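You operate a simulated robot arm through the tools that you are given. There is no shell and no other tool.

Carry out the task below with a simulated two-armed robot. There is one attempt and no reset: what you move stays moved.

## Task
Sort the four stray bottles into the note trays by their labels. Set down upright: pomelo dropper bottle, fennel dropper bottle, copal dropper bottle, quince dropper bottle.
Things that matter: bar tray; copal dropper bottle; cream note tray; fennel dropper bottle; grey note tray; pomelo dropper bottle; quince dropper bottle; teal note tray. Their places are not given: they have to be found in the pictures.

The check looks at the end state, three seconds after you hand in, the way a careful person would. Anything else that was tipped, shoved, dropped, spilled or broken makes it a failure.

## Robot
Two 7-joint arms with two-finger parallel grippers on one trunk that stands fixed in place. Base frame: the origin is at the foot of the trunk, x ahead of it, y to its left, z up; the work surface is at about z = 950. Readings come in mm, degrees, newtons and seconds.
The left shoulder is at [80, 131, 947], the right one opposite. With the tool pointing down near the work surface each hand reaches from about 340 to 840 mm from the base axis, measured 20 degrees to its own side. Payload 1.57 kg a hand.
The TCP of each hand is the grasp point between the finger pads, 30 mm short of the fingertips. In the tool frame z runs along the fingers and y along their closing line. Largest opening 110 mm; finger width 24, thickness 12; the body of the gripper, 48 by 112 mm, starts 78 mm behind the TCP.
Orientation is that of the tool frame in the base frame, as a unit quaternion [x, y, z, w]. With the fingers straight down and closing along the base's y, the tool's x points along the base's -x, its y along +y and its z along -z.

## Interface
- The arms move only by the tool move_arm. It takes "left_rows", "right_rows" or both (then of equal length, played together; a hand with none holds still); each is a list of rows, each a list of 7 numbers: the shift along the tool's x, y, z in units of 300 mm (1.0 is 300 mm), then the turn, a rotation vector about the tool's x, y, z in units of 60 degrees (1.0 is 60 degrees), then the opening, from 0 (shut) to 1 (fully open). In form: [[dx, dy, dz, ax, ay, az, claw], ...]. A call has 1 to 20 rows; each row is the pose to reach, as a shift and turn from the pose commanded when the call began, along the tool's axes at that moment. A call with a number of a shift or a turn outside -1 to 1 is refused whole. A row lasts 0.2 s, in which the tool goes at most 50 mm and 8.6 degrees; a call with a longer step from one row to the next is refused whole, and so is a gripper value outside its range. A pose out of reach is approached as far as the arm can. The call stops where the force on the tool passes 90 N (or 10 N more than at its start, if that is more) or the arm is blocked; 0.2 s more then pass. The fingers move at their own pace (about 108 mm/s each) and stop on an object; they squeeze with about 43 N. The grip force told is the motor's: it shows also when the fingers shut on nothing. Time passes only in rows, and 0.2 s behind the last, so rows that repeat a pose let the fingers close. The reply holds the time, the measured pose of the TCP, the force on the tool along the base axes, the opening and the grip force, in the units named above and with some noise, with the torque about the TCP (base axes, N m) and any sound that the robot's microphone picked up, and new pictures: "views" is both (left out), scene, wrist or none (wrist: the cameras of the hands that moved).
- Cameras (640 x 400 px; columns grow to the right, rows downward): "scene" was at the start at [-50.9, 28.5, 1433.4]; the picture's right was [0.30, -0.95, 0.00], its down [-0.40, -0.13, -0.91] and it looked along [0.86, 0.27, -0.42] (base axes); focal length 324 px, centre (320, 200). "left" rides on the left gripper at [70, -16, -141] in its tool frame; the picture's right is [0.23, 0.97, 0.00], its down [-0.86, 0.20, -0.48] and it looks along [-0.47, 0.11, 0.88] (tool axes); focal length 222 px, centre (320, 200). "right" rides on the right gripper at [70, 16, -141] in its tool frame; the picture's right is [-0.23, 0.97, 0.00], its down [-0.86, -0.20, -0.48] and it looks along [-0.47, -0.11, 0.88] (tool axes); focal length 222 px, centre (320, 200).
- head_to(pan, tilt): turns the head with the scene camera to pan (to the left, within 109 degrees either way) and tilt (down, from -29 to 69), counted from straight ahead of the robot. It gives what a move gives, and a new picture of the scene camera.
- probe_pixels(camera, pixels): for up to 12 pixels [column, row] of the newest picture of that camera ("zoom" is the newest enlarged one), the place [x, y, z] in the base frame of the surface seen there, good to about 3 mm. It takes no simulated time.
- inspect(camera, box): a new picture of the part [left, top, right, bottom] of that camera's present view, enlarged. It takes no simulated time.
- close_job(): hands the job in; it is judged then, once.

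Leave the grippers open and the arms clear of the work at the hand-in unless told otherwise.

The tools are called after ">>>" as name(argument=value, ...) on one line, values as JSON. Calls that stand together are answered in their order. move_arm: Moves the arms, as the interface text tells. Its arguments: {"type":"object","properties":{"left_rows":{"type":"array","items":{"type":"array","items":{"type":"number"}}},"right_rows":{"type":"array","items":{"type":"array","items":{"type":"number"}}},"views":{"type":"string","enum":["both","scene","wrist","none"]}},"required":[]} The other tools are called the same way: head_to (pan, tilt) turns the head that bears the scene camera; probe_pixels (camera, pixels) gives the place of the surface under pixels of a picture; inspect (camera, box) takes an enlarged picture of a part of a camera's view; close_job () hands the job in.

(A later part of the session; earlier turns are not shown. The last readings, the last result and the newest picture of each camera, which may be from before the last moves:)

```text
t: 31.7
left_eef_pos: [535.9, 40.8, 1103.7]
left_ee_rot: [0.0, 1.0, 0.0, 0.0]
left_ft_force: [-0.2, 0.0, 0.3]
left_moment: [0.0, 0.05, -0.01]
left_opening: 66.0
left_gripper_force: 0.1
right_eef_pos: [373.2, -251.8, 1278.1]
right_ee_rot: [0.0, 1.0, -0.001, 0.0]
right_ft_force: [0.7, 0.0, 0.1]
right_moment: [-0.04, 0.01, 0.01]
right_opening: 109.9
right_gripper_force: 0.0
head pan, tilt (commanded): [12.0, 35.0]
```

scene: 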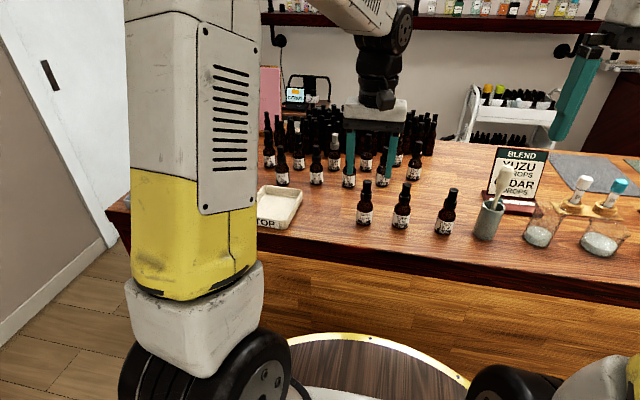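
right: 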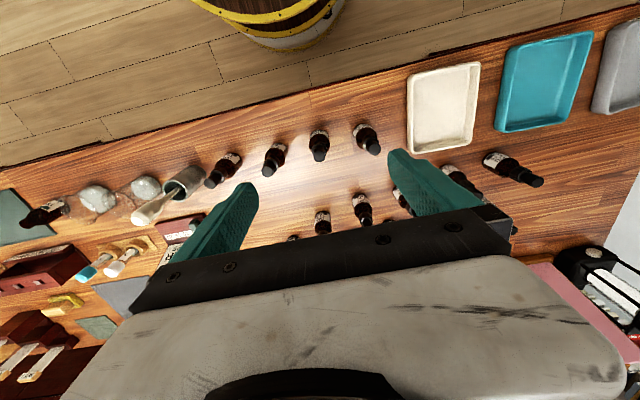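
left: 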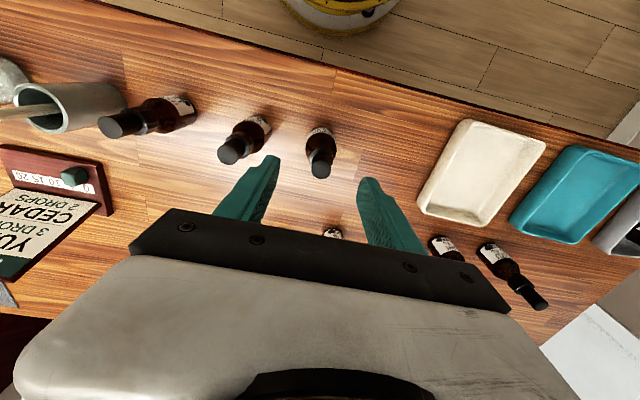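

Pomelo's cap at (321,168) is centred between the fingertips. Descend to z≈1004 and then close.

>>> move_arm(left_rows=[[0, 0, 0.08, 0, 0, 0, 0.6], [0, 0, 0.16, 0, 0, 0, 0.6], [0, 0, 0.24, 0, 0, 0, 0.6], [0, 0, 0.3, 0, 0, 0, 0.6], [0, 0, 0.335, 0, 0, 0, 0.6], [0, 0, 0.335, 0, 0, 0, 0.6]], views="wrist")

```text
t: 33.1
left_eef_pos: [536.6, 42.8, 1002.8]
left_ee_rot: [0.001, 1.0, 0.0, 0.0]
left_ft_force: [-0.8, 0.0, -0.4]
left_moment: [-0.01, 0.01, -0.02]
left_opening: 65.9
left_gripper_force: 0.0
right_eef_pos: [373.4, -250.9, 1278.0]
right_ee_rot: [0.0, 1.0, 0.0, -0.001]
right_ft_force: [-0.1, 0.5, -0.1]
right_moment: [-0.01, 0.02, -0.03]
right_opening: 109.9
right_gripper_force: 0.1
head pan, tilt (commanded): [12.0, 35.0]
```

left: 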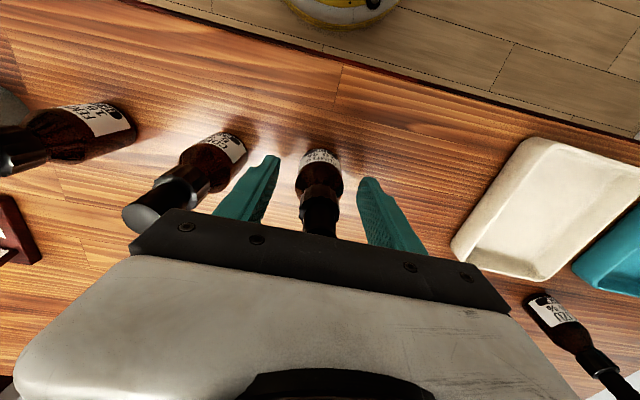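

Pomelo is between the fingers. I close and hold.

>>> move_arm(left_rows=[[0, 0, 0, 0, 0, 0, 0.45], [0, 0, 0, 0, 0, 0, 0.35], [0, 0, 0, 0, 0, 0, 0.2], [0, 0, 0, 0, 0, 0, 0.2]], views="none")

```text
t: 34.1
left_eef_pos: [536.2, 41.3, 1002.1]
left_ee_rot: [0.0, 1.0, 0.0, 0.001]
left_ft_force: [-0.2, 0.0, 0.7]
left_moment: [0.0, 0.03, 0.0]
left_opening: 34.3
left_gripper_force: 42.2
right_eef_pos: [373.0, -251.1, 1277.2]
right_ee_rot: [0.0, 1.0, -0.001, 0.001]
right_ft_force: [-0.2, -0.6, -0.2]
right_moment: [0.03, 0.02, 0.02]
right_opening: 110.0
right_gripper_force: 0.1
head pan, tilt (commanded): [12.0, 35.0]
```

Held (34.3 mm, 42 N). I lift 180 mm, then move left over the cream TOP tray centre (y≈253).

>>> move_arm(left_rows=[[0, 0, -0.03, 0, 0, 0, 0.2], [0, 0, -0.13, 0, 0, 0, 0.2], [0, 0, -0.25, 0, 0, 0, 0.2], [0, 0, -0.37, 0, 0, 0, 0.2], [0, 0, -0.49, 0, 0, 0, 0.2], [0, 0, -0.58, 0, 0, 0, 0.2], [0, 0.05, -0.6, 0, 0, 0, 0.2], [0, 0.15, -0.6, 0, 0, 0, 0.2], [0, 0.28, -0.6, 0, 0, 0, 0.2], [0, 0.42, -0.6, 0, 0, 0, 0.2], [0, 0.56, -0.6, 0, 0, 0, 0.2], [0, 0.66, -0.6, 0, 0, 0, 0.2], [0, 0.705, -0.6, 0, 0, 0, 0.2], [0, 0.705, -0.6, 0, 0, 0, 0.2]], views="both")

```text
t: 37.1
left_eef_pos: [537.2, 254.0, 1185.1]
left_ee_rot: [0.0, 1.0, 0.0, 0.0]
left_ft_force: [-0.1, 0.3, -0.5]
left_moment: [0.01, 0.0, 0.0]
left_opening: 34.1
left_gripper_force: 41.6
right_eef_pos: [371.8, -250.3, 1277.9]
right_ee_rot: [0.0, 1.0, -0.001, 0.0]
right_ft_force: [0.5, -0.1, -0.2]
right_moment: [0.01, 0.02, 0.0]
right_opening: 109.8
right_gripper_force: 0.0
head pan, tilt (commanded): [12.0, 35.0]
```

scene: 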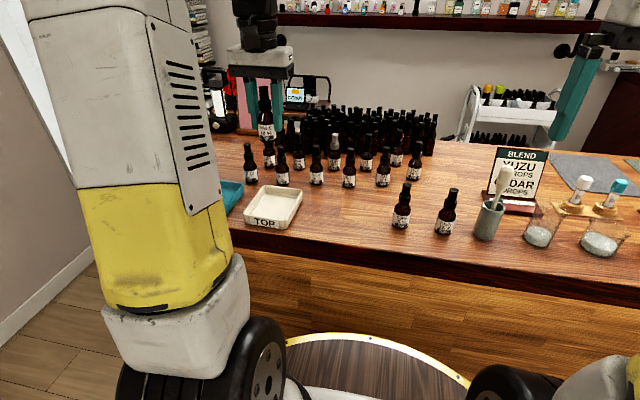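
left: 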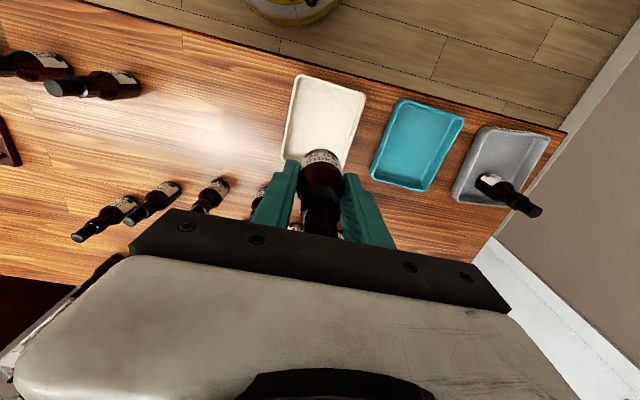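

Pomelo is above the cream tray. I re-check tray edges from here.

>>> probe_pixels(camera="left", pixels=[[296, 80], [331, 84], [365, 94], [288, 120], [352, 130], [322, 120], [355, 115], [292, 110]])

```text
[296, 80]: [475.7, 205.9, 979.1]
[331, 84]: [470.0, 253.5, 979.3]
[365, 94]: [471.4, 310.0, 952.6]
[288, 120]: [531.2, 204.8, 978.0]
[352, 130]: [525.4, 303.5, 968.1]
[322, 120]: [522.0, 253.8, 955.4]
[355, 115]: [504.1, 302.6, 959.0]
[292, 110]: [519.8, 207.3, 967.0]
```

Middle of tray is y≈253; good. I lower to z≈1010.5 (just above the floor contact found before).

>>> move_arm(left_rows=[[0, 0, 0.05, 0, 0, 0, 0.2], [0, 0, 0.15, 0, 0, 0, 0.2], [0, 0, 0.26, 0, 0, 0, 0.2], [0, 0, 0.37, 0, 0, 0, 0.2], [0, 0, 0.46, 0, 0, 0, 0.2], [0, 0, 0.53, 0, 0, 0, 0.2], [0, 0, 0.565, 0, 0, 0, 0.2], [0, 0, 0.578, 0, 0, 0, 0.2], [0, 0, 0.578, 0, 0, 0, 0.2]], views="wrist")

>>> move_arm(left_rows=[[0, 0, 0.0025, 0, 0, 0, 0.2], [0, 0, 0.005, 0, 0, 0, 0.2], [0, 0, 0.005, 0, 0, 0, 0.2]], views="none")

```text
t: 39.1
left_eef_pos: [537.5, 251.1, 1008.4]
left_ee_rot: [0.0, 1.0, 0.0, -0.001]
left_ft_force: [-0.2, 0.0, 0.4]
left_moment: [-0.03, 0.02, 0.01]
left_opening: 34.4
left_gripper_force: 41.4
right_eef_pos: [372.7, -250.8, 1277.3]
right_ee_rot: [0.0, 1.0, 0.0, 0.0]
right_ft_force: [0.1, -0.5, -0.1]
right_moment: [0.0, -0.04, -0.05]
right_opening: 110.2
right_gripper_force: 0.2
head pan, tilt (commanded): [12.0, 35.0]
```

left: 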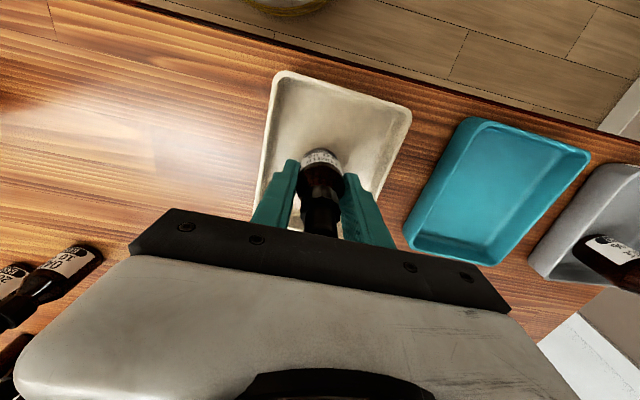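

```text
t: 39.9
left_eef_pos: [537.6, 252.5, 1008.5]
left_ee_rot: [0.0, 1.0, 0.0, -0.001]
left_ft_force: [0.4, 0.0, -0.7]
left_moment: [-0.03, -0.02, -0.01]
left_opening: 34.3
left_gripper_force: 41.8
right_eef_pos: [373.1, -251.7, 1279.1]
right_ee_rot: [-0.001, 1.0, 0.0, 0.0]
right_ft_force: [-0.3, 0.0, -0.3]
right_moment: [-0.01, 0.01, -0.01]
right_opening: 110.0
right_gripper_force: 0.1
head pan, tilt (commanded): [12.0, 35.0]
```

No contact yet; a further 1.2 mm.

>>> move_arm(left_rows=[[0, 0, 0.002, 0, 0, 0, 0.2], [0, 0, 0.004, 0, 0, 0, 0.2], [0, 0, 0.004, 0, 0, 0, 0.2]], views="none")

```text
t: 40.7
left_eef_pos: [534.1, 253.0, 1008.5]
left_ee_rot: [0.0, 1.0, 0.0, -0.001]
left_ft_force: [0.6, -0.5, 0.6]
left_moment: [-0.02, 0.02, -0.04]
left_opening: 34.4
left_gripper_force: 42.0
right_eef_pos: [372.5, -251.1, 1279.1]
right_ee_rot: [-0.001, 1.0, -0.001, -0.001]
right_ft_force: [0.1, -0.1, -0.6]
right_moment: [0.01, -0.03, 0.0]
right_opening: 109.8
right_gripper_force: 0.1
head pan, tilt (commanded): [12.0, 35.0]
```

Close to contact; another 1 mm.

>>> move_arm(left_rows=[[0, 0, 0.0017, 0, 0, 0, 0.2], [0, 0, 0.0033, 0, 0, 0, 0.2], [0, 0, 0.0033, 0, 0, 0, 0.2]], views="none")

```text
t: 41.5
left_eef_pos: [535.2, 252.3, 1007.8]
left_ee_rot: [0.0, 1.0, 0.0, 0.001]
left_ft_force: [-0.9, -0.2, 14.1]
left_moment: [-0.08, 0.1, 0.01]
left_opening: 34.3
left_gripper_force: 41.4
right_eef_pos: [371.4, -251.4, 1277.1]
right_ee_rot: [0.0, 1.0, 0.0, 0.0]
right_ft_force: [0.1, 0.3, -0.3]
right_moment: [0.0, 0.01, 0.0]
right_opening: 110.1
right_gripper_force: 0.1
head pan, tilt (commanded): [12.0, 35.0]
```

Contact at 14 N. I ease up 0.8 mm, open to 0.45 and check.

>>> move_arm(left_rows=[[0, 0, -0.0027, 0, 0, 0, 0.2], [0, 0, -0.0027, 0, 0, 0, 0.36], [0, 0, -0.0027, 0, 0, 0, 0.45], [0, 0, -0.0027, 0, 0, 0, 0.45], [0, 0, -0.0027, 0, 0, 0, 0.45]], views="wrist")

```text
t: 42.7
left_eef_pos: [536.0, 254.0, 1008.1]
left_ee_rot: [0.0, 1.0, 0.0, 0.0]
left_ft_force: [0.5, -0.2, 1.0]
left_moment: [0.0, 0.0, -0.01]
left_opening: 49.3
left_gripper_force: 0.1
right_eef_pos: [374.1, -252.2, 1278.9]
right_ee_rot: [0.0, 1.0, 0.0, 0.0]
right_ft_force: [-0.4, -0.3, -1.0]
right_moment: [-0.03, -0.04, 0.01]
right_opening: 110.1
right_gripper_force: 0.1
head pan, tilt (commanded): [12.0, 35.0]
```

left: 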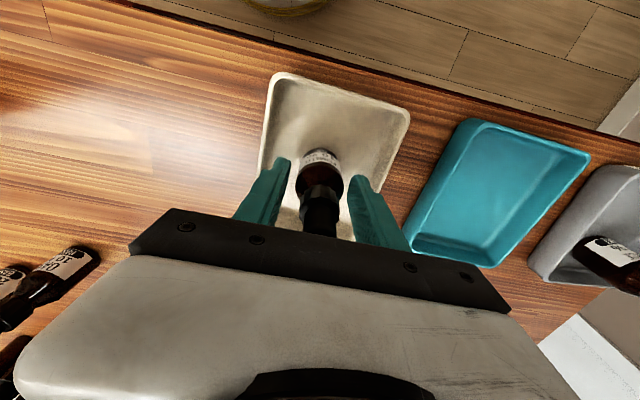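

Pomelo is released and standing. I rise straight up 180 mm.

>>> move_arm(left_rows=[[0, 0, -0.04, 0, 0, 0, 0.45], [0, 0, -0.12, 0, 0, 0, 0.45], [0, 0, -0.22, 0, 0, 0, 0.45], [0, 0, -0.35, 0, 0, 0, 0.45], [0, 0, -0.48, 0, 0, 0, 0.45], [0, 0, -0.6, 0, 0, 0, 0.5], [0, 0, -0.6, 0, 0, 0, 0.6]], views="both")

```text
t: 44.3
left_eef_pos: [538.9, 254.3, 1188.4]
left_ee_rot: [-0.001, 1.0, 0.0, 0.0]
left_ft_force: [1.2, -0.8, 0.0]
left_moment: [0.04, 0.03, 0.01]
left_opening: 66.1
left_gripper_force: 0.0
right_eef_pos: [371.9, -250.9, 1277.8]
right_ee_rot: [0.0, 1.0, 0.0, 0.0]
right_ft_force: [0.5, -0.8, 0.0]
right_moment: [0.0, -0.01, -0.02]
right_opening: 110.0
right_gripper_force: 0.0
head pan, tilt (commanded): [12.0, 35.0]
```

scene: 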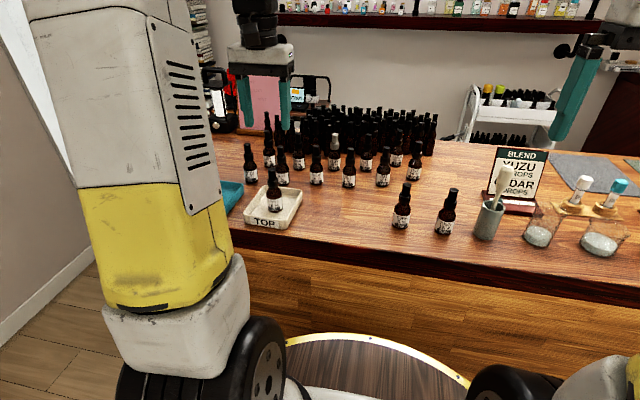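
left: 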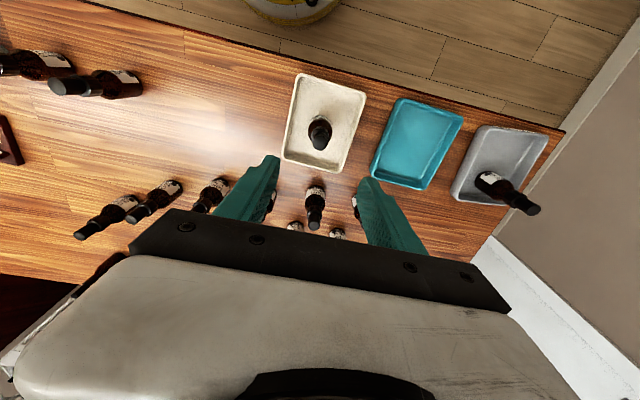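

Pomelo stands upright in the cream TOP tray. Next copal at (541.5,-40): I move right 293 mm at height, then down to z≈1104.

>>> move_arm(left_rows=[[0, -0.1, 0, 0, 0, 0, 0.6], [0, -0.25, 0, 0, 0, 0, 0.6], [-0.005, -0.41, 0, 0, 0, 0, 0.6], [-0.01, -0.57, 0, 0, 0, 0, 0.6], [-0.015, -0.73, 0, 0, 0, 0, 0.6], [-0.017, -0.88, 0, 0, 0, 0, 0.6], [-0.017, -0.977, 0, 0, 0, 0, 0.6], [-0.017, -0.977, 0.1, 0, 0, 0, 0.6], [-0.017, -0.977, 0.2, 0, 0, 0, 0.6], [-0.017, -0.977, 0.277, 0, 0, 0, 0.6], [-0.017, -0.977, 0.277, 0, 0, 0, 0.6]], views="both")

```text
t: 46.7
left_eef_pos: [543.3, -40.8, 1104.9]
left_ee_rot: [-0.001, 1.0, 0.0, 0.0]
left_ft_force: [-0.8, 0.1, 0.5]
left_moment: [-0.02, -0.01, -0.01]
left_opening: 66.1
left_gripper_force: 0.0
right_eef_pos: [373.1, -250.5, 1277.5]
right_ee_rot: [0.0, 1.0, 0.0, 0.0]
right_ft_force: [-0.1, -0.3, 0.1]
right_moment: [-0.01, 0.0, 0.02]
right_opening: 110.0
right_gripper_force: 0.1
head pan, tilt (commanded): [12.0, 35.0]
```

scene: 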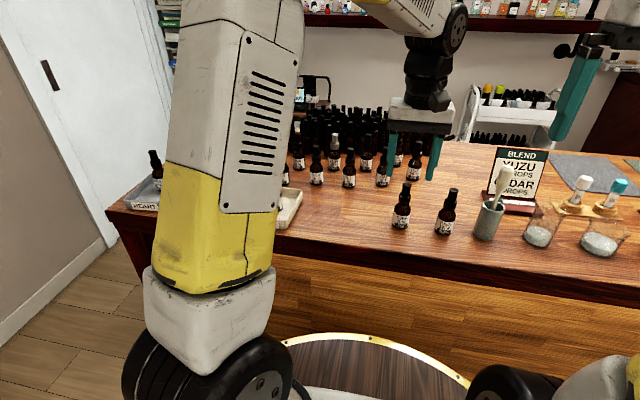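
left: 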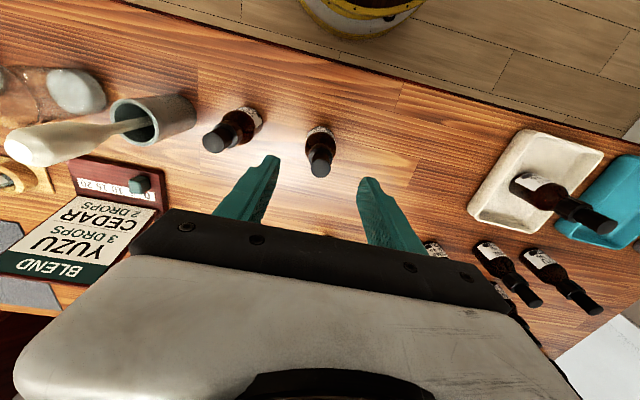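

Copal's cap (320,167) is centred. Descend to z≈1004 and close.

>>> move_arm(left_rows=[[0, 0, 0.08, 0, 0, 0, 0.6], [0, 0, 0.16, 0, 0, 0, 0.6], [0, 0, 0.24, 0, 0, 0, 0.6], [0, 0, 0.3, 0, 0, 0, 0.6], [0, 0, 0.335, 0, 0, 0, 0.6], [0, 0, 0.335, 0, 0, 0, 0.6]], views="wrist")

```text
t: 48.1
left_eef_pos: [542.5, -40.2, 1003.5]
left_ee_rot: [-0.001, 1.0, 0.0, 0.0]
left_ft_force: [0.4, 0.0, -0.9]
left_moment: [-0.03, -0.01, -0.02]
left_opening: 66.0
left_gripper_force: 0.1
right_eef_pos: [372.6, -251.3, 1277.1]
right_ee_rot: [0.0, 1.0, 0.0, 0.0]
right_ft_force: [-0.3, 0.8, -0.9]
right_moment: [0.01, 0.02, 0.05]
right_opening: 109.8
right_gripper_force: 0.1
head pan, tilt (commanded): [12.0, 35.0]
```

left: 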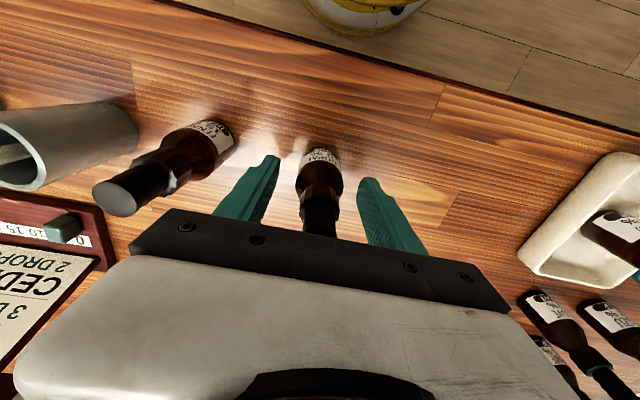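

Copal is between the fingers. Close.

>>> move_arm(left_rows=[[0, 0, 0, 0, 0, 0, 0.45], [0, 0, 0, 0, 0, 0, 0.35], [0, 0, 0, 0, 0, 0, 0.2], [0, 0, 0, 0, 0, 0, 0.2]], views="none")

```text
t: 49.1
left_eef_pos: [542.7, -38.5, 1003.4]
left_ee_rot: [0.0, 1.0, 0.0, 0.0]
left_ft_force: [-0.6, -0.6, 0.3]
left_moment: [-0.05, 0.0, 0.02]
left_opening: 34.4
left_gripper_force: 42.4
right_eef_pos: [372.4, -251.4, 1277.0]
right_ee_rot: [0.0, 1.0, 0.0, 0.0]
right_ft_force: [-0.3, 0.0, 0.8]
right_moment: [0.01, 0.01, -0.01]
right_opening: 109.9
right_gripper_force: 0.1
head pan, tilt (commanded): [12.0, 35.0]
```

Held. I lift 180 mm and travel left over the counter toward the teal BASE tray (532, 411).

>>> move_arm(left_rows=[[0, 0, -0.03, 0, 0, 0, 0.2], [0, 0, -0.13, 0, 0, 0, 0.2], [0, 0, -0.25, 0, 0, 0, 0.2], [0, 0, -0.37, 0, 0, 0, 0.2], [0, 0, -0.49, 0, 0, 0, 0.2], [0, 0, -0.58, 0, 0, 0, 0.2], [0, 0.05, -0.6, 0, 0, 0, 0.2], [0, 0.15, -0.6, 0, 0, 0, 0.2], [0, 0.28, -0.6, 0, 0, 0, 0.2], [0, 0.42, -0.6, 0, 0, 0, 0.2], [0, 0.56, -0.6, 0, 0, 0, 0.2], [0, 0.7, -0.6, 0, 0, 0, 0.2], [0, 0.84, -0.6, 0, 0, 0, 0.2], [0, 0.95, -0.6, 0, 0, 0, 0.2], [0, 1.0, -0.6, 0, 0, 0, 0.2]], views="scene")

>>> move_arm(left_rows=[[0, 0.05, 0, 0, 0, 0, 0.2], [0.01, 0.16, 0, 0, 0, 0, 0.2], [0.02, 0.28, 0, 0, 0, 0, 0.2], [0.03, 0.4, 0, 0, 0, 0, 0.2], [0.032, 0.48, 0, 0, 0, 0, 0.2], [0.032, 0.503, 0, 0, 0, 0, 0.2], [0.032, 0.503, 0, 0, 0, 0, 0.2]], views="both")

```text
t: 52.3
left_eef_pos: [541.6, 257.5, 1184.2]
left_ee_rot: [-0.001, 1.0, 0.0, 0.0]
left_ft_force: [0.5, -0.3, -0.6]
left_moment: [0.02, 0.0, -0.01]
left_opening: 34.6
left_gripper_force: 42.6
right_eef_pos: [372.0, -250.8, 1277.6]
right_ee_rot: [0.0, 1.0, 0.0, -0.001]
right_ft_force: [0.3, -0.5, -0.8]
right_moment: [0.04, -0.01, -0.01]
right_opening: 109.8
right_gripper_force: 0.0
head pan, tilt (commanded): [12.0, 35.0]
```

scene: 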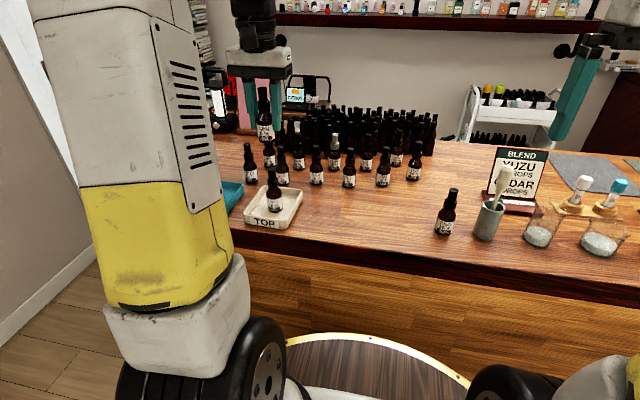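

```text
t: 53.9
left_eef_pos: [531.5, 411.3, 1183.1]
left_ee_rot: [0.0, 1.0, 0.001, 0.0]
left_ft_force: [0.1, -0.2, -1.1]
left_moment: [-0.01, -0.02, -0.01]
left_opening: 34.5
left_gripper_force: 41.6
right_eef_pos: [372.9, -250.4, 1278.7]
right_ee_rot: [-0.001, 1.0, -0.001, 0.001]
right_ft_force: [-0.3, -0.4, -0.4]
right_moment: [0.01, 0.02, -0.01]
right_opening: 110.0
right_gripper_force: 0.1
head pan, tilt (commanded): [12.0, 35.0]
```

scene: 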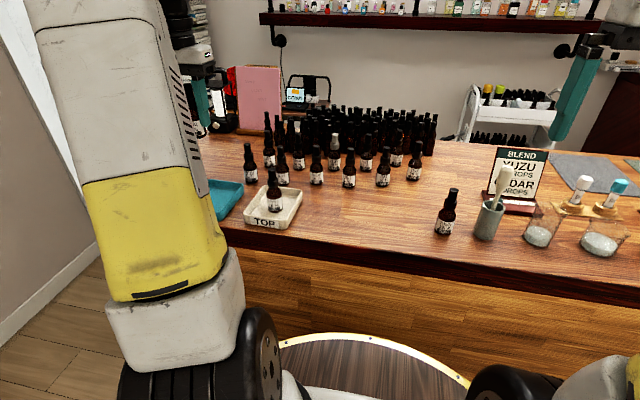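
left: 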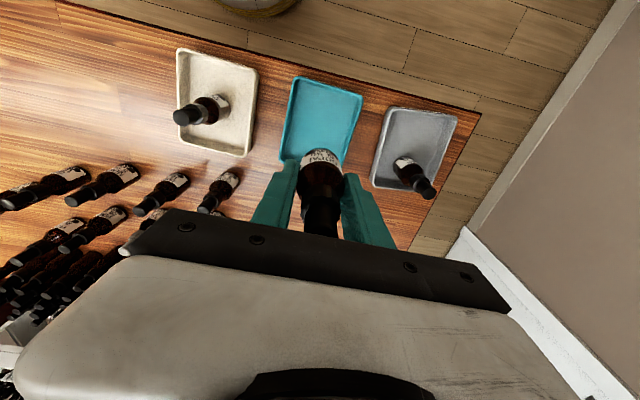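

Copal is above the teal tray. I check its edges.

>>> probe_pixels(camera="left", pixels=[[296, 80], [327, 85], [360, 96], [288, 115], [353, 125], [322, 118], [284, 135], [348, 140]])

```text
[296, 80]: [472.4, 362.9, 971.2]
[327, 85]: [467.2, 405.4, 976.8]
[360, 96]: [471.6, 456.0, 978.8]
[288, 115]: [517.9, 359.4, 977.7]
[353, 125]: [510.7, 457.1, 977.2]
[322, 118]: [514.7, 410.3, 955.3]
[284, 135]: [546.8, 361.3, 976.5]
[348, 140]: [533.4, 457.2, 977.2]
```

Tray centre y≈409; fine. Lower to z≈1009, just above contact.

>>> move_arm(left_rows=[[0, 0, 0.05, 0, 0, 0, 0.2], [0, 0, 0.15, 0, 0, 0, 0.2], [0, 0, 0.26, 0, 0, 0, 0.2], [0, 0, 0.37, 0, 0, 0, 0.2], [0, 0, 0.46, 0, 0, 0, 0.2], [0, 0, 0.53, 0, 0, 0, 0.2], [0, 0, 0.565, 0, 0, 0, 0.2], [0, 0, 0.578, 0, 0, 0, 0.2], [0, 0, 0.578, 0, 0, 0, 0.2]], views="wrist")

>>> move_arm(left_rows=[[0, 0, 0.0025, 0, 0, 0, 0.2], [0, 0, 0.005, 0, 0, 0, 0.2], [0, 0, 0.005, 0, 0, 0, 0.2]], views="none")

```text
t: 55.9
left_eef_pos: [531.7, 409.3, 1009.4]
left_ee_rot: [0.0, 1.0, 0.0, 0.0]
left_ft_force: [-0.5, -0.7, -1.7]
left_moment: [0.01, 0.0, 0.0]
left_opening: 34.5
left_gripper_force: 42.1
right_eef_pos: [372.3, -250.8, 1277.9]
right_ee_rot: [0.0, 1.0, -0.001, 0.0]
right_ft_force: [0.3, 0.6, -0.3]
right_moment: [0.0, -0.01, -0.02]
right_opening: 110.1
right_gripper_force: 0.2
head pan, tilt (commanded): [12.0, 35.0]
```

left: 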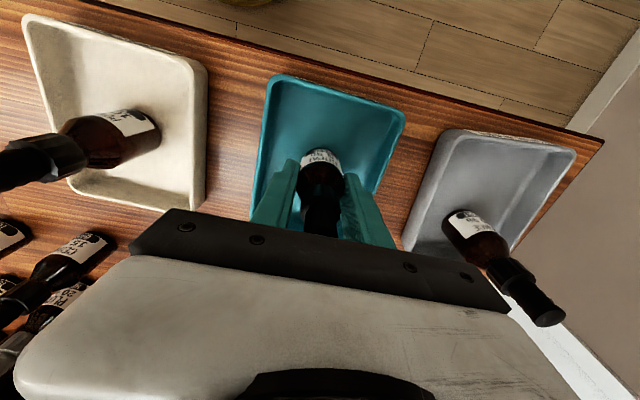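

```text
t: 56.7
left_eef_pos: [533.0, 411.3, 1008.9]
left_ee_rot: [0.001, 1.0, 0.0, 0.0]
left_ft_force: [0.5, 0.4, -1.9]
left_moment: [-0.01, 0.01, 0.01]
left_opening: 34.4
left_gripper_force: 42.4
right_eef_pos: [372.7, -251.0, 1277.5]
right_ee_rot: [0.0, 1.0, 0.0, -0.001]
right_ft_force: [0.5, 0.3, 0.3]
right_moment: [0.0, -0.02, -0.01]
right_opening: 110.0
right_gripper_force: 0.1
head pan, tilt (commanded): [12.0, 35.0]
```

No contact yet; 1.2 mm further.

>>> move_arm(left_rows=[[0, 0, 0.002, 0, 0, 0, 0.2], [0, 0, 0.004, 0, 0, 0, 0.2], [0, 0, 0.004, 0, 0, 0, 0.2]], views="none")

```text
t: 57.5
left_eef_pos: [531.8, 410.8, 1008.1]
left_ee_rot: [0.0, 1.0, -0.001, 0.001]
left_ft_force: [-0.8, -2.7, 9.9]
left_moment: [-0.16, 0.11, 0.01]
left_opening: 34.6
left_gripper_force: 41.5
right_eef_pos: [372.6, -251.1, 1277.8]
right_ee_rot: [0.0, 1.0, 0.0, -0.001]
right_ft_force: [-0.4, 0.0, -0.4]
right_moment: [0.0, 0.01, -0.02]
right_opening: 110.2
right_gripper_force: 0.0
head pan, tilt (commanded): [12.0, 35.0]
```

Contact at 9.9 N. Ease up 0.7 mm and open to 0.45.

>>> move_arm(left_rows=[[0, 0, -0.0023, 0, 0, 0, 0.2], [0, 0, -0.0023, 0, 0, 0, 0.36], [0, 0, -0.0023, 0, 0, 0, 0.45], [0, 0, -0.0023, 0, 0, 0, 0.45], [0, 0, -0.0023, 0, 0, 0, 0.45]], views="wrist")

```text
t: 58.7
left_eef_pos: [532.5, 409.9, 1008.6]
left_ee_rot: [0.0, 1.0, 0.0, 0.0]
left_ft_force: [-0.4, 0.1, 0.4]
left_moment: [-0.03, 0.0, -0.01]
left_opening: 49.4
left_gripper_force: 0.1
right_eef_pos: [373.1, -249.3, 1279.0]
right_ee_rot: [0.0, 1.0, 0.0, 0.0]
right_ft_force: [0.0, 0.4, -0.3]
right_moment: [-0.02, 0.05, 0.0]
right_opening: 109.9
right_gripper_force: 0.0
head pan, tilt (commanded): [12.0, 35.0]
```

left: 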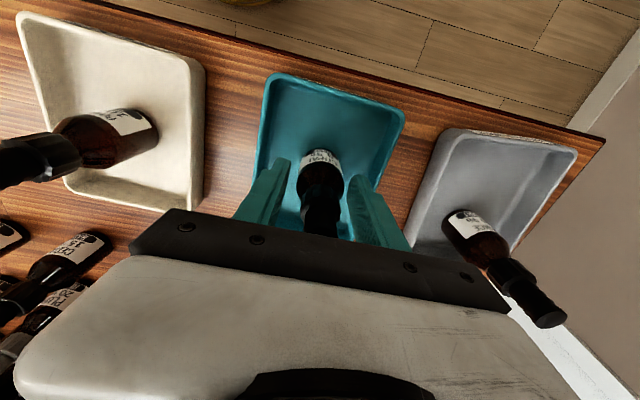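

Copal is released and upright. I rise 180 mm.

>>> move_arm(left_rows=[[0, 0, -0.04, 0, 0, 0, 0.45], [0, 0, -0.12, 0, 0, 0, 0.45], [0, 0, -0.22, 0, 0, 0, 0.45], [0, 0, -0.35, 0, 0, 0, 0.45], [0, 0, -0.48, 0, 0, 0, 0.45], [0, 0, -0.6, 0, 0, 0, 0.5], [0, 0, -0.6, 0, 0, 0, 0.6]], views="wrist")

>>> move_arm(left_rows=[[0, -0.1, 0, 0, 0, 0, 0.6], [0, -0.25, 0, 0, 0, 0, 0.6], [0, -0.41, 0, 0, 0, 0, 0.6], [-0.01, -0.57, 0, 0, 0, 0, 0.6], [-0.02, -0.73, 0, 0, 0, 0, 0.6], [-0.03, -0.88, 0, 0, 0, 0, 0.6], [-0.03, -1.0, 0, 0, 0, 0, 0.6]], views="scene")

```text
t: 60.3
left_eef_pos: [534.5, 409.1, 1189.5]
left_ee_rot: [0.0, 1.0, 0.0, 0.0]
left_ft_force: [0.4, 0.2, -0.1]
left_moment: [0.04, -0.02, -0.01]
left_opening: 65.8
left_gripper_force: 0.0
right_eef_pos: [372.3, -250.8, 1277.5]
right_ee_rot: [-0.001, 1.0, 0.0, 0.0]
right_ft_force: [-0.6, 0.1, 0.5]
right_moment: [0.01, 0.01, 0.01]
right_opening: 110.1
right_gripper_force: 0.1
head pan, tilt (commanded): [12.0, 35.0]
```

left: 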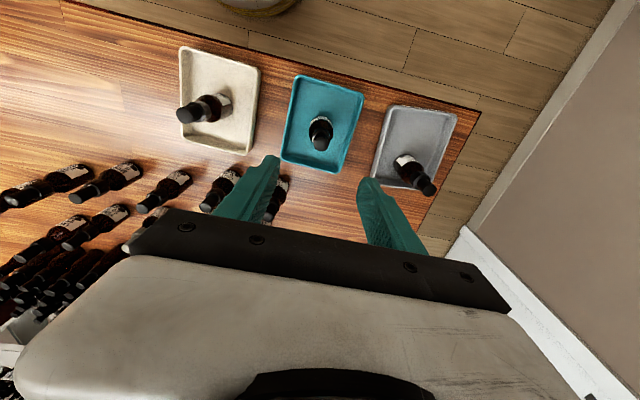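

```text
t: 61.9
left_eef_pos: [540.9, 109.9, 1190.2]
left_ee_rot: [0.001, 1.0, -0.001, 0.001]
left_ft_force: [-0.7, 0.0, -0.1]
left_moment: [-0.02, -0.01, 0.01]
left_opening: 66.0
left_gripper_force: 0.1
right_eef_pos: [372.6, -249.9, 1276.9]
right_ee_rot: [0.001, 1.0, 0.0, 0.0]
right_ft_force: [0.3, 0.5, -0.2]
right_moment: [-0.02, -0.03, 0.0]
right_opening: 109.8
right_gripper_force: 0.0
head pan, tilt (commanded): [12.0, 35.0]
```

scene: 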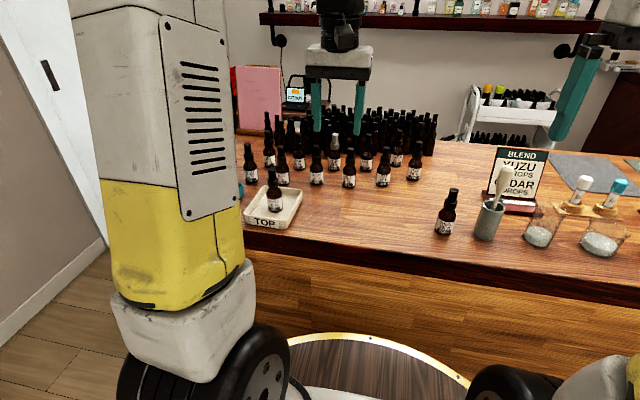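

Now the remaining distance to fennel (541,-132), staying high at first so I can check the mortar and pestle clearance.

>>> move_arm(left_rows=[[0, -0.1, 0, 0, 0, 0, 0.6], [0, -0.25, 0, 0, 0, 0, 0.6], [0, -0.41, 0, 0, 0, 0, 0.6], [0, -0.57, 0, 0, 0, 0, 0.6], [0, -0.71, 0, 0, 0, 0, 0.6], [0, -0.81, 0, 0, 0, 0, 0.6], [0, -0.81, 0.08, 0, 0, 0, 0.6], [0, -0.81, 0.12, 0, 0, 0, 0.6], [0, -0.81, 0.12, 0, 0, 0, 0.6]], views="both")

```text
t: 63.9
left_eef_pos: [540.6, -129.2, 1150.1]
left_ee_rot: [0.001, 1.0, 0.0, 0.0]
left_ft_force: [-0.6, -0.2, 0.6]
left_moment: [0.02, 0.01, 0.02]
left_opening: 66.0
left_gripper_force: 0.0
right_eef_pos: [372.9, -250.8, 1277.4]
right_ee_rot: [-0.001, 1.0, 0.001, 0.0]
right_ft_force: [-0.1, -0.8, -0.1]
right_moment: [-0.04, 0.01, 0.02]
right_opening: 109.9
right_gripper_force: 0.0
head pan, tilt (commanded): [12.0, 35.0]
```

scene: 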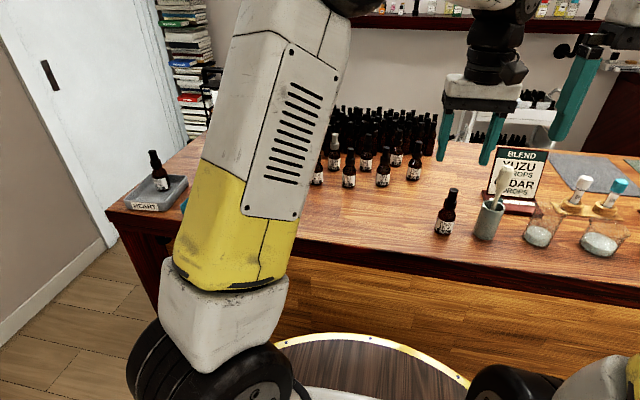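
left: 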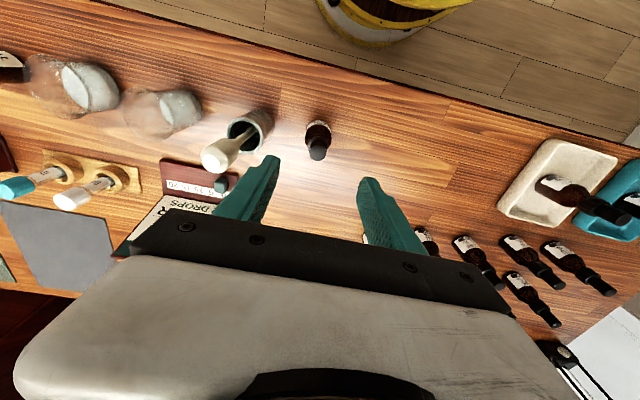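

I enlarge the view around the mortar, pestle and fennel, and probe for clearance.

>>> inspect(camera="left", box=[180, 90, 360, 200])

```text
3.56 times, centred on (270, 145) of left
```

zoom: 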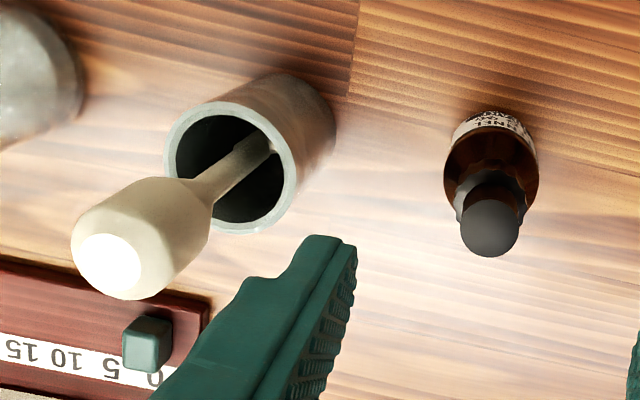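

>>> probe_pixels(camera="zoom", pixels=[[489, 228], [478, 232], [500, 220], [110, 262], [160, 190], [205, 215], [290, 180], [330, 125], [265, 225], [172, 160], [230, 110], [150, 270]])

```text
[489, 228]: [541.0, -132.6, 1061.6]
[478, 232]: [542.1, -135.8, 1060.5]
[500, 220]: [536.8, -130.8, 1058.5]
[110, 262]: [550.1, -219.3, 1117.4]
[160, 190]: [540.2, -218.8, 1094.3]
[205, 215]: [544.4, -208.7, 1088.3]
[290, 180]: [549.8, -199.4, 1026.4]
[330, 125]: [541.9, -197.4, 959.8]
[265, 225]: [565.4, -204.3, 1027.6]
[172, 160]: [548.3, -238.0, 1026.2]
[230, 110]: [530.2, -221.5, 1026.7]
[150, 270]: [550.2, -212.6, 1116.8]
```

Fennel centre is (541,-132.5). The mortar's near side is y≈-197, pestle head's near side ≈-205; the gripper body will reach y≈-188, leaving ~17 mm. That's enough. I lower to z≈1104 and look.

>>> move_arm(left_rows=[[0, 0, 0.08, 0, 0, 0, 0.6], [0, 0, 0.14, 0, 0, 0, 0.6], [0, 0, 0.16, 0, 0, 0, 0.6], [0, 0, 0.16, 0, 0, 0, 0.6]], views="both")

```text
t: 64.9
left_eef_pos: [540.4, -132.8, 1102.0]
left_ee_rot: [-0.001, 1.0, 0.0, 0.0]
left_ft_force: [-1.2, -0.3, 0.2]
left_moment: [0.04, 0.0, -0.03]
left_opening: 65.7
left_gripper_force: 0.1
right_eef_pos: [372.3, -249.9, 1276.8]
right_ee_rot: [0.001, 1.0, 0.0, 0.0]
right_ft_force: [0.3, 0.1, 0.0]
right_moment: [0.03, 0.0, -0.01]
right_opening: 109.9
right_gripper_force: 0.2
head pan, tilt (commanded): [12.0, 35.0]
```

scene: 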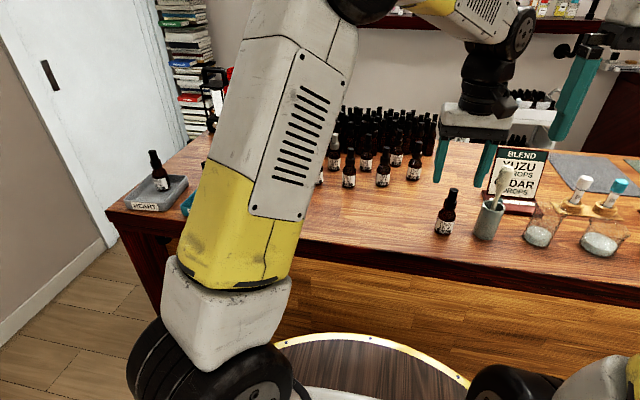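
left: 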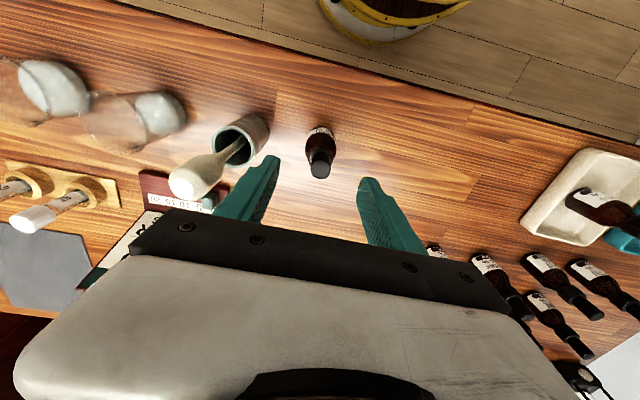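

Cap centred at (320,168). I descend halfway (z≈1045) and check the pestle distance before going on.

>>> move_arm(left_rows=[[0, 0, 0.07, 0, 0, 0, 0.6], [0, 0, 0.14, 0, 0, 0, 0.6], [0, 0, 0.2, 0, 0, 0, 0.6], [0, 0, 0.2, 0, 0, 0, 0.6]], views="both")

```text
t: 65.9
left_eef_pos: [541.5, -132.5, 1044.0]
left_ee_rot: [0.0, 1.0, 0.0, 0.0]
left_ft_force: [-0.6, 0.3, -0.3]
left_moment: [-0.03, -0.02, 0.01]
left_opening: 65.9
left_gripper_force: 0.2
right_eef_pos: [372.3, -251.3, 1277.6]
right_ee_rot: [0.0, 1.0, 0.0, 0.0]
right_ft_force: [0.0, 0.6, -0.2]
right_moment: [0.0, -0.01, 0.02]
right_opening: 109.8
right_gripper_force: 0.1
head pan, tilt (commanded): [12.0, 35.0]
```

scene: 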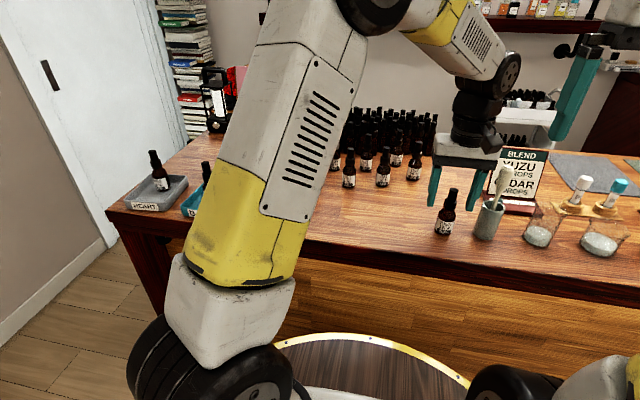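
left: 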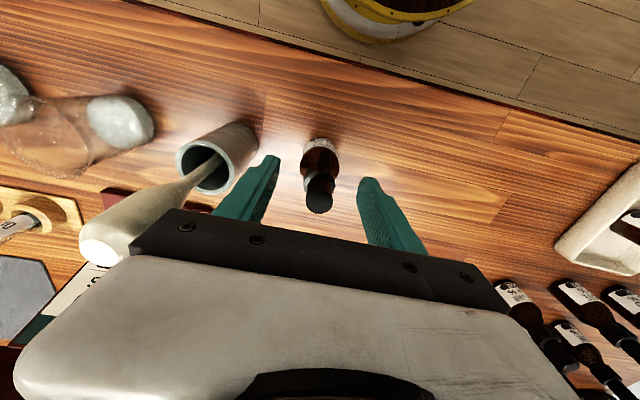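

I enlarge the scene view around the gripper and pestle to judge the gap.

>>> inspect(camera="scene", box=[420, 120, 540, 250])

>>> inspect(camera="left", box=[60, 110, 300, 280])

```text
3.08 times, centred on (480, 185) of scene
```

zoom: 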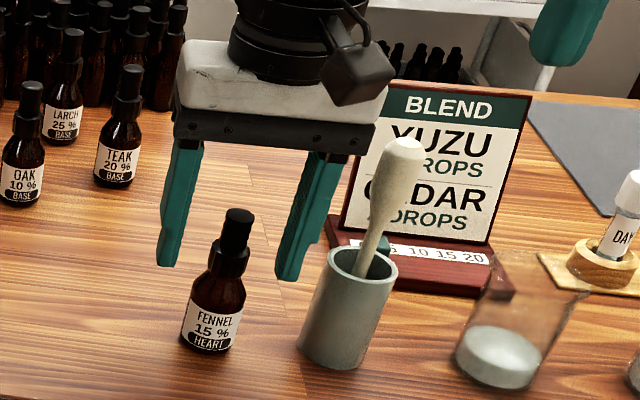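

```text
2.35 times, centred on (180, 195) of left
```

zoom: 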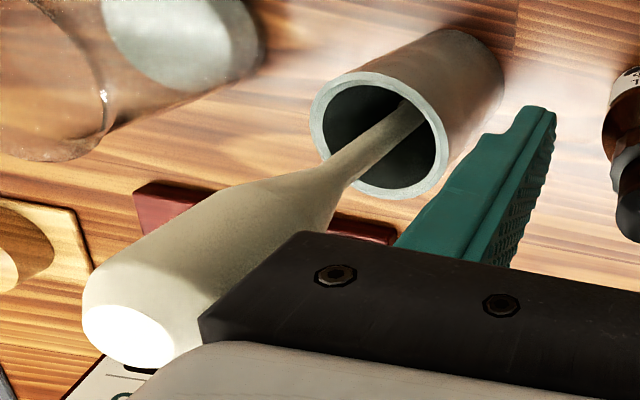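

The pestle looks close to the gripper body's right end. I re-enlarge the scene and probe both exactly.

>>> inspect(camera="scene", box=[430, 130, 530, 230])

```text
4.00 times, centred on (480, 180) of scene
```

zoom: 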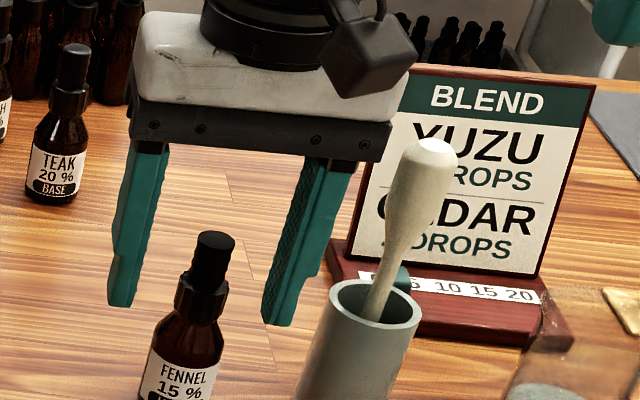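

>>> probe_pixels(camera="zoom", pixels=[[135, 120], [380, 142], [395, 115], [388, 160], [395, 190], [393, 225], [405, 160], [120, 290], [275, 310], [430, 145], [140, 60], [372, 155]])

```text
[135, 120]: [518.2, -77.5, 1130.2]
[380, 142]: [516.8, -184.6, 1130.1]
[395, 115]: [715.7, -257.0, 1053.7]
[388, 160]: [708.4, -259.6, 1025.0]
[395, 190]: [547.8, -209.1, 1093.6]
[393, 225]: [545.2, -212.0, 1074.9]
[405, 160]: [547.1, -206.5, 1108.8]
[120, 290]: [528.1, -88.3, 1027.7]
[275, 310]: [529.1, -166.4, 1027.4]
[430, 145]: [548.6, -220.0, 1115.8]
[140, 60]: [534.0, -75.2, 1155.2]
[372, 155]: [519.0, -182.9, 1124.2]
```

Gripper body's right end is y≈-186, pestle's near side ≈-205. I also check the upper housing and the dark box on it, since they come down another 40 mm.

>>> probe_pixels(camera="zoom", pixels=[[398, 100], [404, 85], [375, 92], [365, 60], [412, 60], [340, 80], [398, 150], [400, 170], [391, 175], [388, 200]])

```text
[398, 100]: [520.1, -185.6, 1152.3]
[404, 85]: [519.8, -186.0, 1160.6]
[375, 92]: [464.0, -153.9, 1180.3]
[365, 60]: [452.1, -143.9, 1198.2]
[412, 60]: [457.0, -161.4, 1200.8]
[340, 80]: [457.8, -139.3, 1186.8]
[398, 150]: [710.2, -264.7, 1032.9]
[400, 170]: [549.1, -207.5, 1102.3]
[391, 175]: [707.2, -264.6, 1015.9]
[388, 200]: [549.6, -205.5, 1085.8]
```

Housing ends at y≈-186 as well; gap ≈19 mm. I descend the remaining 41 mm in small steps.

>>> move_arm(left_rows=[[0, 0, 0.04, 0, 0, 0, 0.6], [0, 0, 0.08, 0, 0, 0, 0.6], [0, 0, 0.115, 0, 0, 0, 0.6], [0, 0, 0.136, 0, 0, 0, 0.6], [0, 0, 0.136, 0, 0, 0, 0.6]], views="both")

```text
t: 67.1
left_eef_pos: [539.7, -132.0, 1003.6]
left_ee_rot: [0.001, 1.0, 0.0, 0.0]
left_ft_force: [-0.5, -0.3, -0.5]
left_moment: [-0.01, -0.02, -0.01]
left_opening: 65.8
left_gripper_force: 0.0
right_eef_pos: [372.6, -250.7, 1276.8]
right_ee_rot: [0.0, 1.0, 0.001, 0.0]
right_ft_force: [0.2, 0.1, -0.8]
right_moment: [0.0, 0.0, -0.01]
right_opening: 110.0
right_gripper_force: 0.1
head pan, tilt (commanded): [12.0, 35.0]
```

scene: 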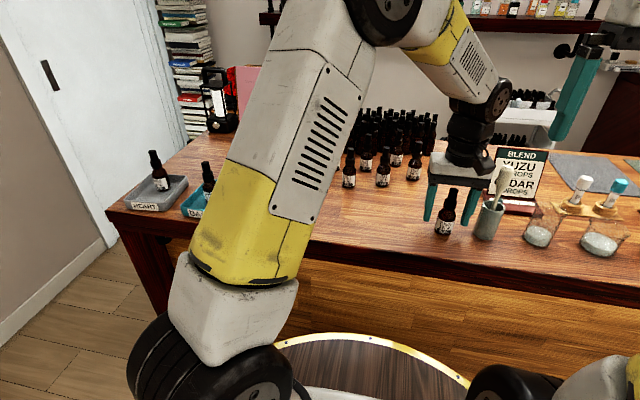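
left: 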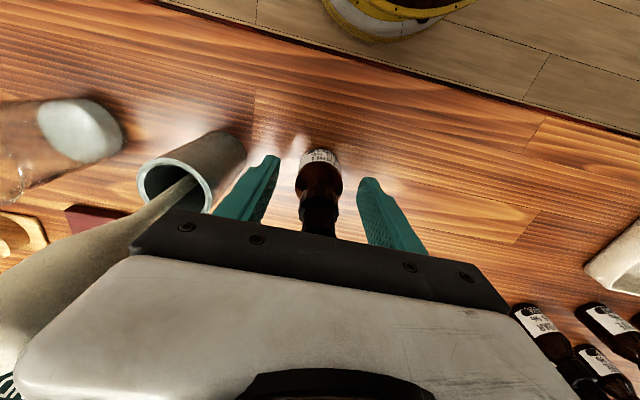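

No contact; pestle undisturbed, fennel between the fingers. Close.

>>> move_arm(left_rows=[[0, 0, 0, 0, 0, 0, 0.45], [0, 0, 0, 0, 0, 0, 0.35], [0, 0, 0, 0, 0, 0, 0.2], [0, 0, 0, 0, 0, 0, 0.2]], views="none")

```text
t: 68.1
left_eef_pos: [540.6, -132.4, 1002.9]
left_ee_rot: [0.0, 1.0, 0.0, 0.0]
left_ft_force: [0.6, 0.2, 0.0]
left_moment: [0.05, -0.02, 0.01]
left_opening: 34.7
left_gripper_force: 42.3
right_eef_pos: [371.5, -250.5, 1277.7]
right_ee_rot: [0.0, 1.0, 0.0, 0.0]
right_ft_force: [-0.1, -0.1, -0.2]
right_moment: [0.0, 0.0, 0.02]
right_opening: 109.9
right_gripper_force: 0.2
head pan, tilt (commanded): [12.0, 35.0]
```

Held. Lift straight up 180 mm, then travel left in stages toward the front half of the grey tray (508, 561).

>>> move_arm(left_rows=[[0, 0, -0.03, 0, 0, 0, 0.2], [0, 0, -0.13, 0, 0, 0, 0.2], [0, 0, -0.25, 0, 0, 0, 0.2], [0, 0, -0.37, 0, 0, 0, 0.2], [0, 0, -0.49, 0, 0, 0, 0.2], [0, 0, -0.58, 0, 0, 0, 0.2], [0, 0.05, -0.6, 0, 0, 0, 0.2], [0, 0.15, -0.6, 0, 0, 0, 0.2], [0, 0.28, -0.6, 0, 0, 0, 0.2], [0, 0.42, -0.6, 0, 0, 0, 0.2], [0, 0.56, -0.6, 0, 0, 0, 0.2], [0, 0.7, -0.6, 0, 0, 0, 0.2], [0, 0.84, -0.6, 0, 0, 0, 0.2], [0, 0.95, -0.6, 0, 0, 0, 0.2], [0, 1.0, -0.6, 0, 0, 0, 0.2]], views="scene")

>>> move_arm(left_rows=[[0, 0.05, 0, 0, 0, 0, 0.2], [0.0, 0.15, 0, 0, 0, 0, 0.2], [0.01, 0.28, 0, 0, 0, 0, 0.2], [0.02, 0.42, 0, 0, 0, 0, 0.2], [0.03, 0.56, 0, 0, 0, 0, 0.2], [0.04, 0.7, 0, 0, 0, 0, 0.2], [0.05, 0.84, 0, 0, 0, 0, 0.2], [0.06, 0.95, 0, 0, 0, 0, 0.2], [0.065, 1.0, 0, 0, 0, 0, 0.2]], views="none")

>>> move_arm(left_rows=[[0.01, 0.05, 0, 0, 0, 0, 0.2], [0.02, 0.15, 0, 0, 0, 0, 0.2], [0.035, 0.25, 0, 0, 0, 0, 0.2], [0.045, 0.3, 0, 0, 0, 0, 0.2], [0.045, 0.31, 0, 0, 0, 0, 0.2], [0.045, 0.31, 0, 0, 0, 0, 0.2]], views="both")

```text
t: 71.3
left_eef_pos: [537.9, 166.5, 1182.9]
left_ee_rot: [0.001, 1.0, 0.0, 0.0]
left_ft_force: [0.1, 0.2, -1.3]
left_moment: [0.01, 0.01, 0.01]
left_opening: 34.7
left_gripper_force: 42.2
right_eef_pos: [373.4, -251.2, 1277.1]
right_ee_rot: [0.0, 1.0, 0.0, 0.0]
right_ft_force: [-0.2, 0.4, 0.4]
right_moment: [0.0, 0.0, 0.01]
right_opening: 109.8
right_gripper_force: 0.0
head pan, tilt (commanded): [12.0, 35.0]
```

scene: 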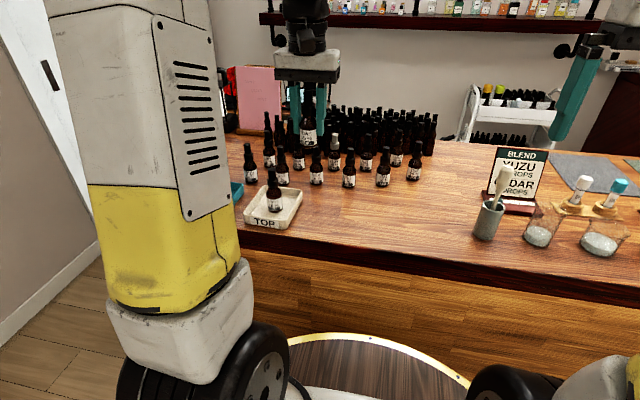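

```text
t: 73.3
left_eef_pos: [520.8, 468.1, 1184.5]
left_ee_rot: [0.001, 1.0, 0.0, 0.0]
left_ft_force: [-0.5, 0.3, -0.1]
left_moment: [0.01, -0.01, 0.02]
left_opening: 34.6
left_gripper_force: 42.3
right_eef_pos: [371.7, -250.7, 1277.6]
right_ee_rot: [0.0, 1.0, 0.001, 0.0]
right_ft_force: [0.7, -0.3, -0.4]
right_moment: [0.01, -0.02, 0.0]
right_opening: 109.6
right_gripper_force: 0.1
head pan, tilt (commanded): [12.0, 35.0]
```

```text
t: 74.7
left_eef_pos: [508.5, 561.6, 1182.0]
left_ee_rot: [0.0, 1.0, 0.001, 0.0]
left_ft_force: [-0.3, 0.0, -1.3]
left_moment: [-0.01, 0.0, 0.02]
left_opening: 34.6
left_gripper_force: 41.9
right_eef_pos: [373.4, -250.5, 1278.8]
right_ee_rot: [0.0, 1.0, 0.0, 0.0]
right_ft_force: [-0.2, 0.0, -1.1]
right_moment: [-0.01, 0.04, -0.01]
right_opening: 109.9
right_gripper_force: 0.0
head pan, tilt (commanded): [12.0, 35.0]
```

scene: 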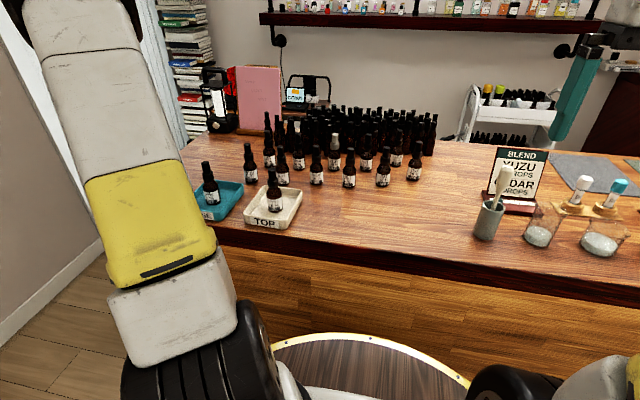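
left: 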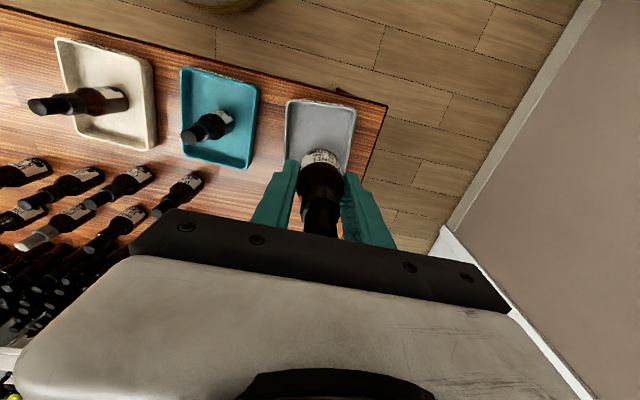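

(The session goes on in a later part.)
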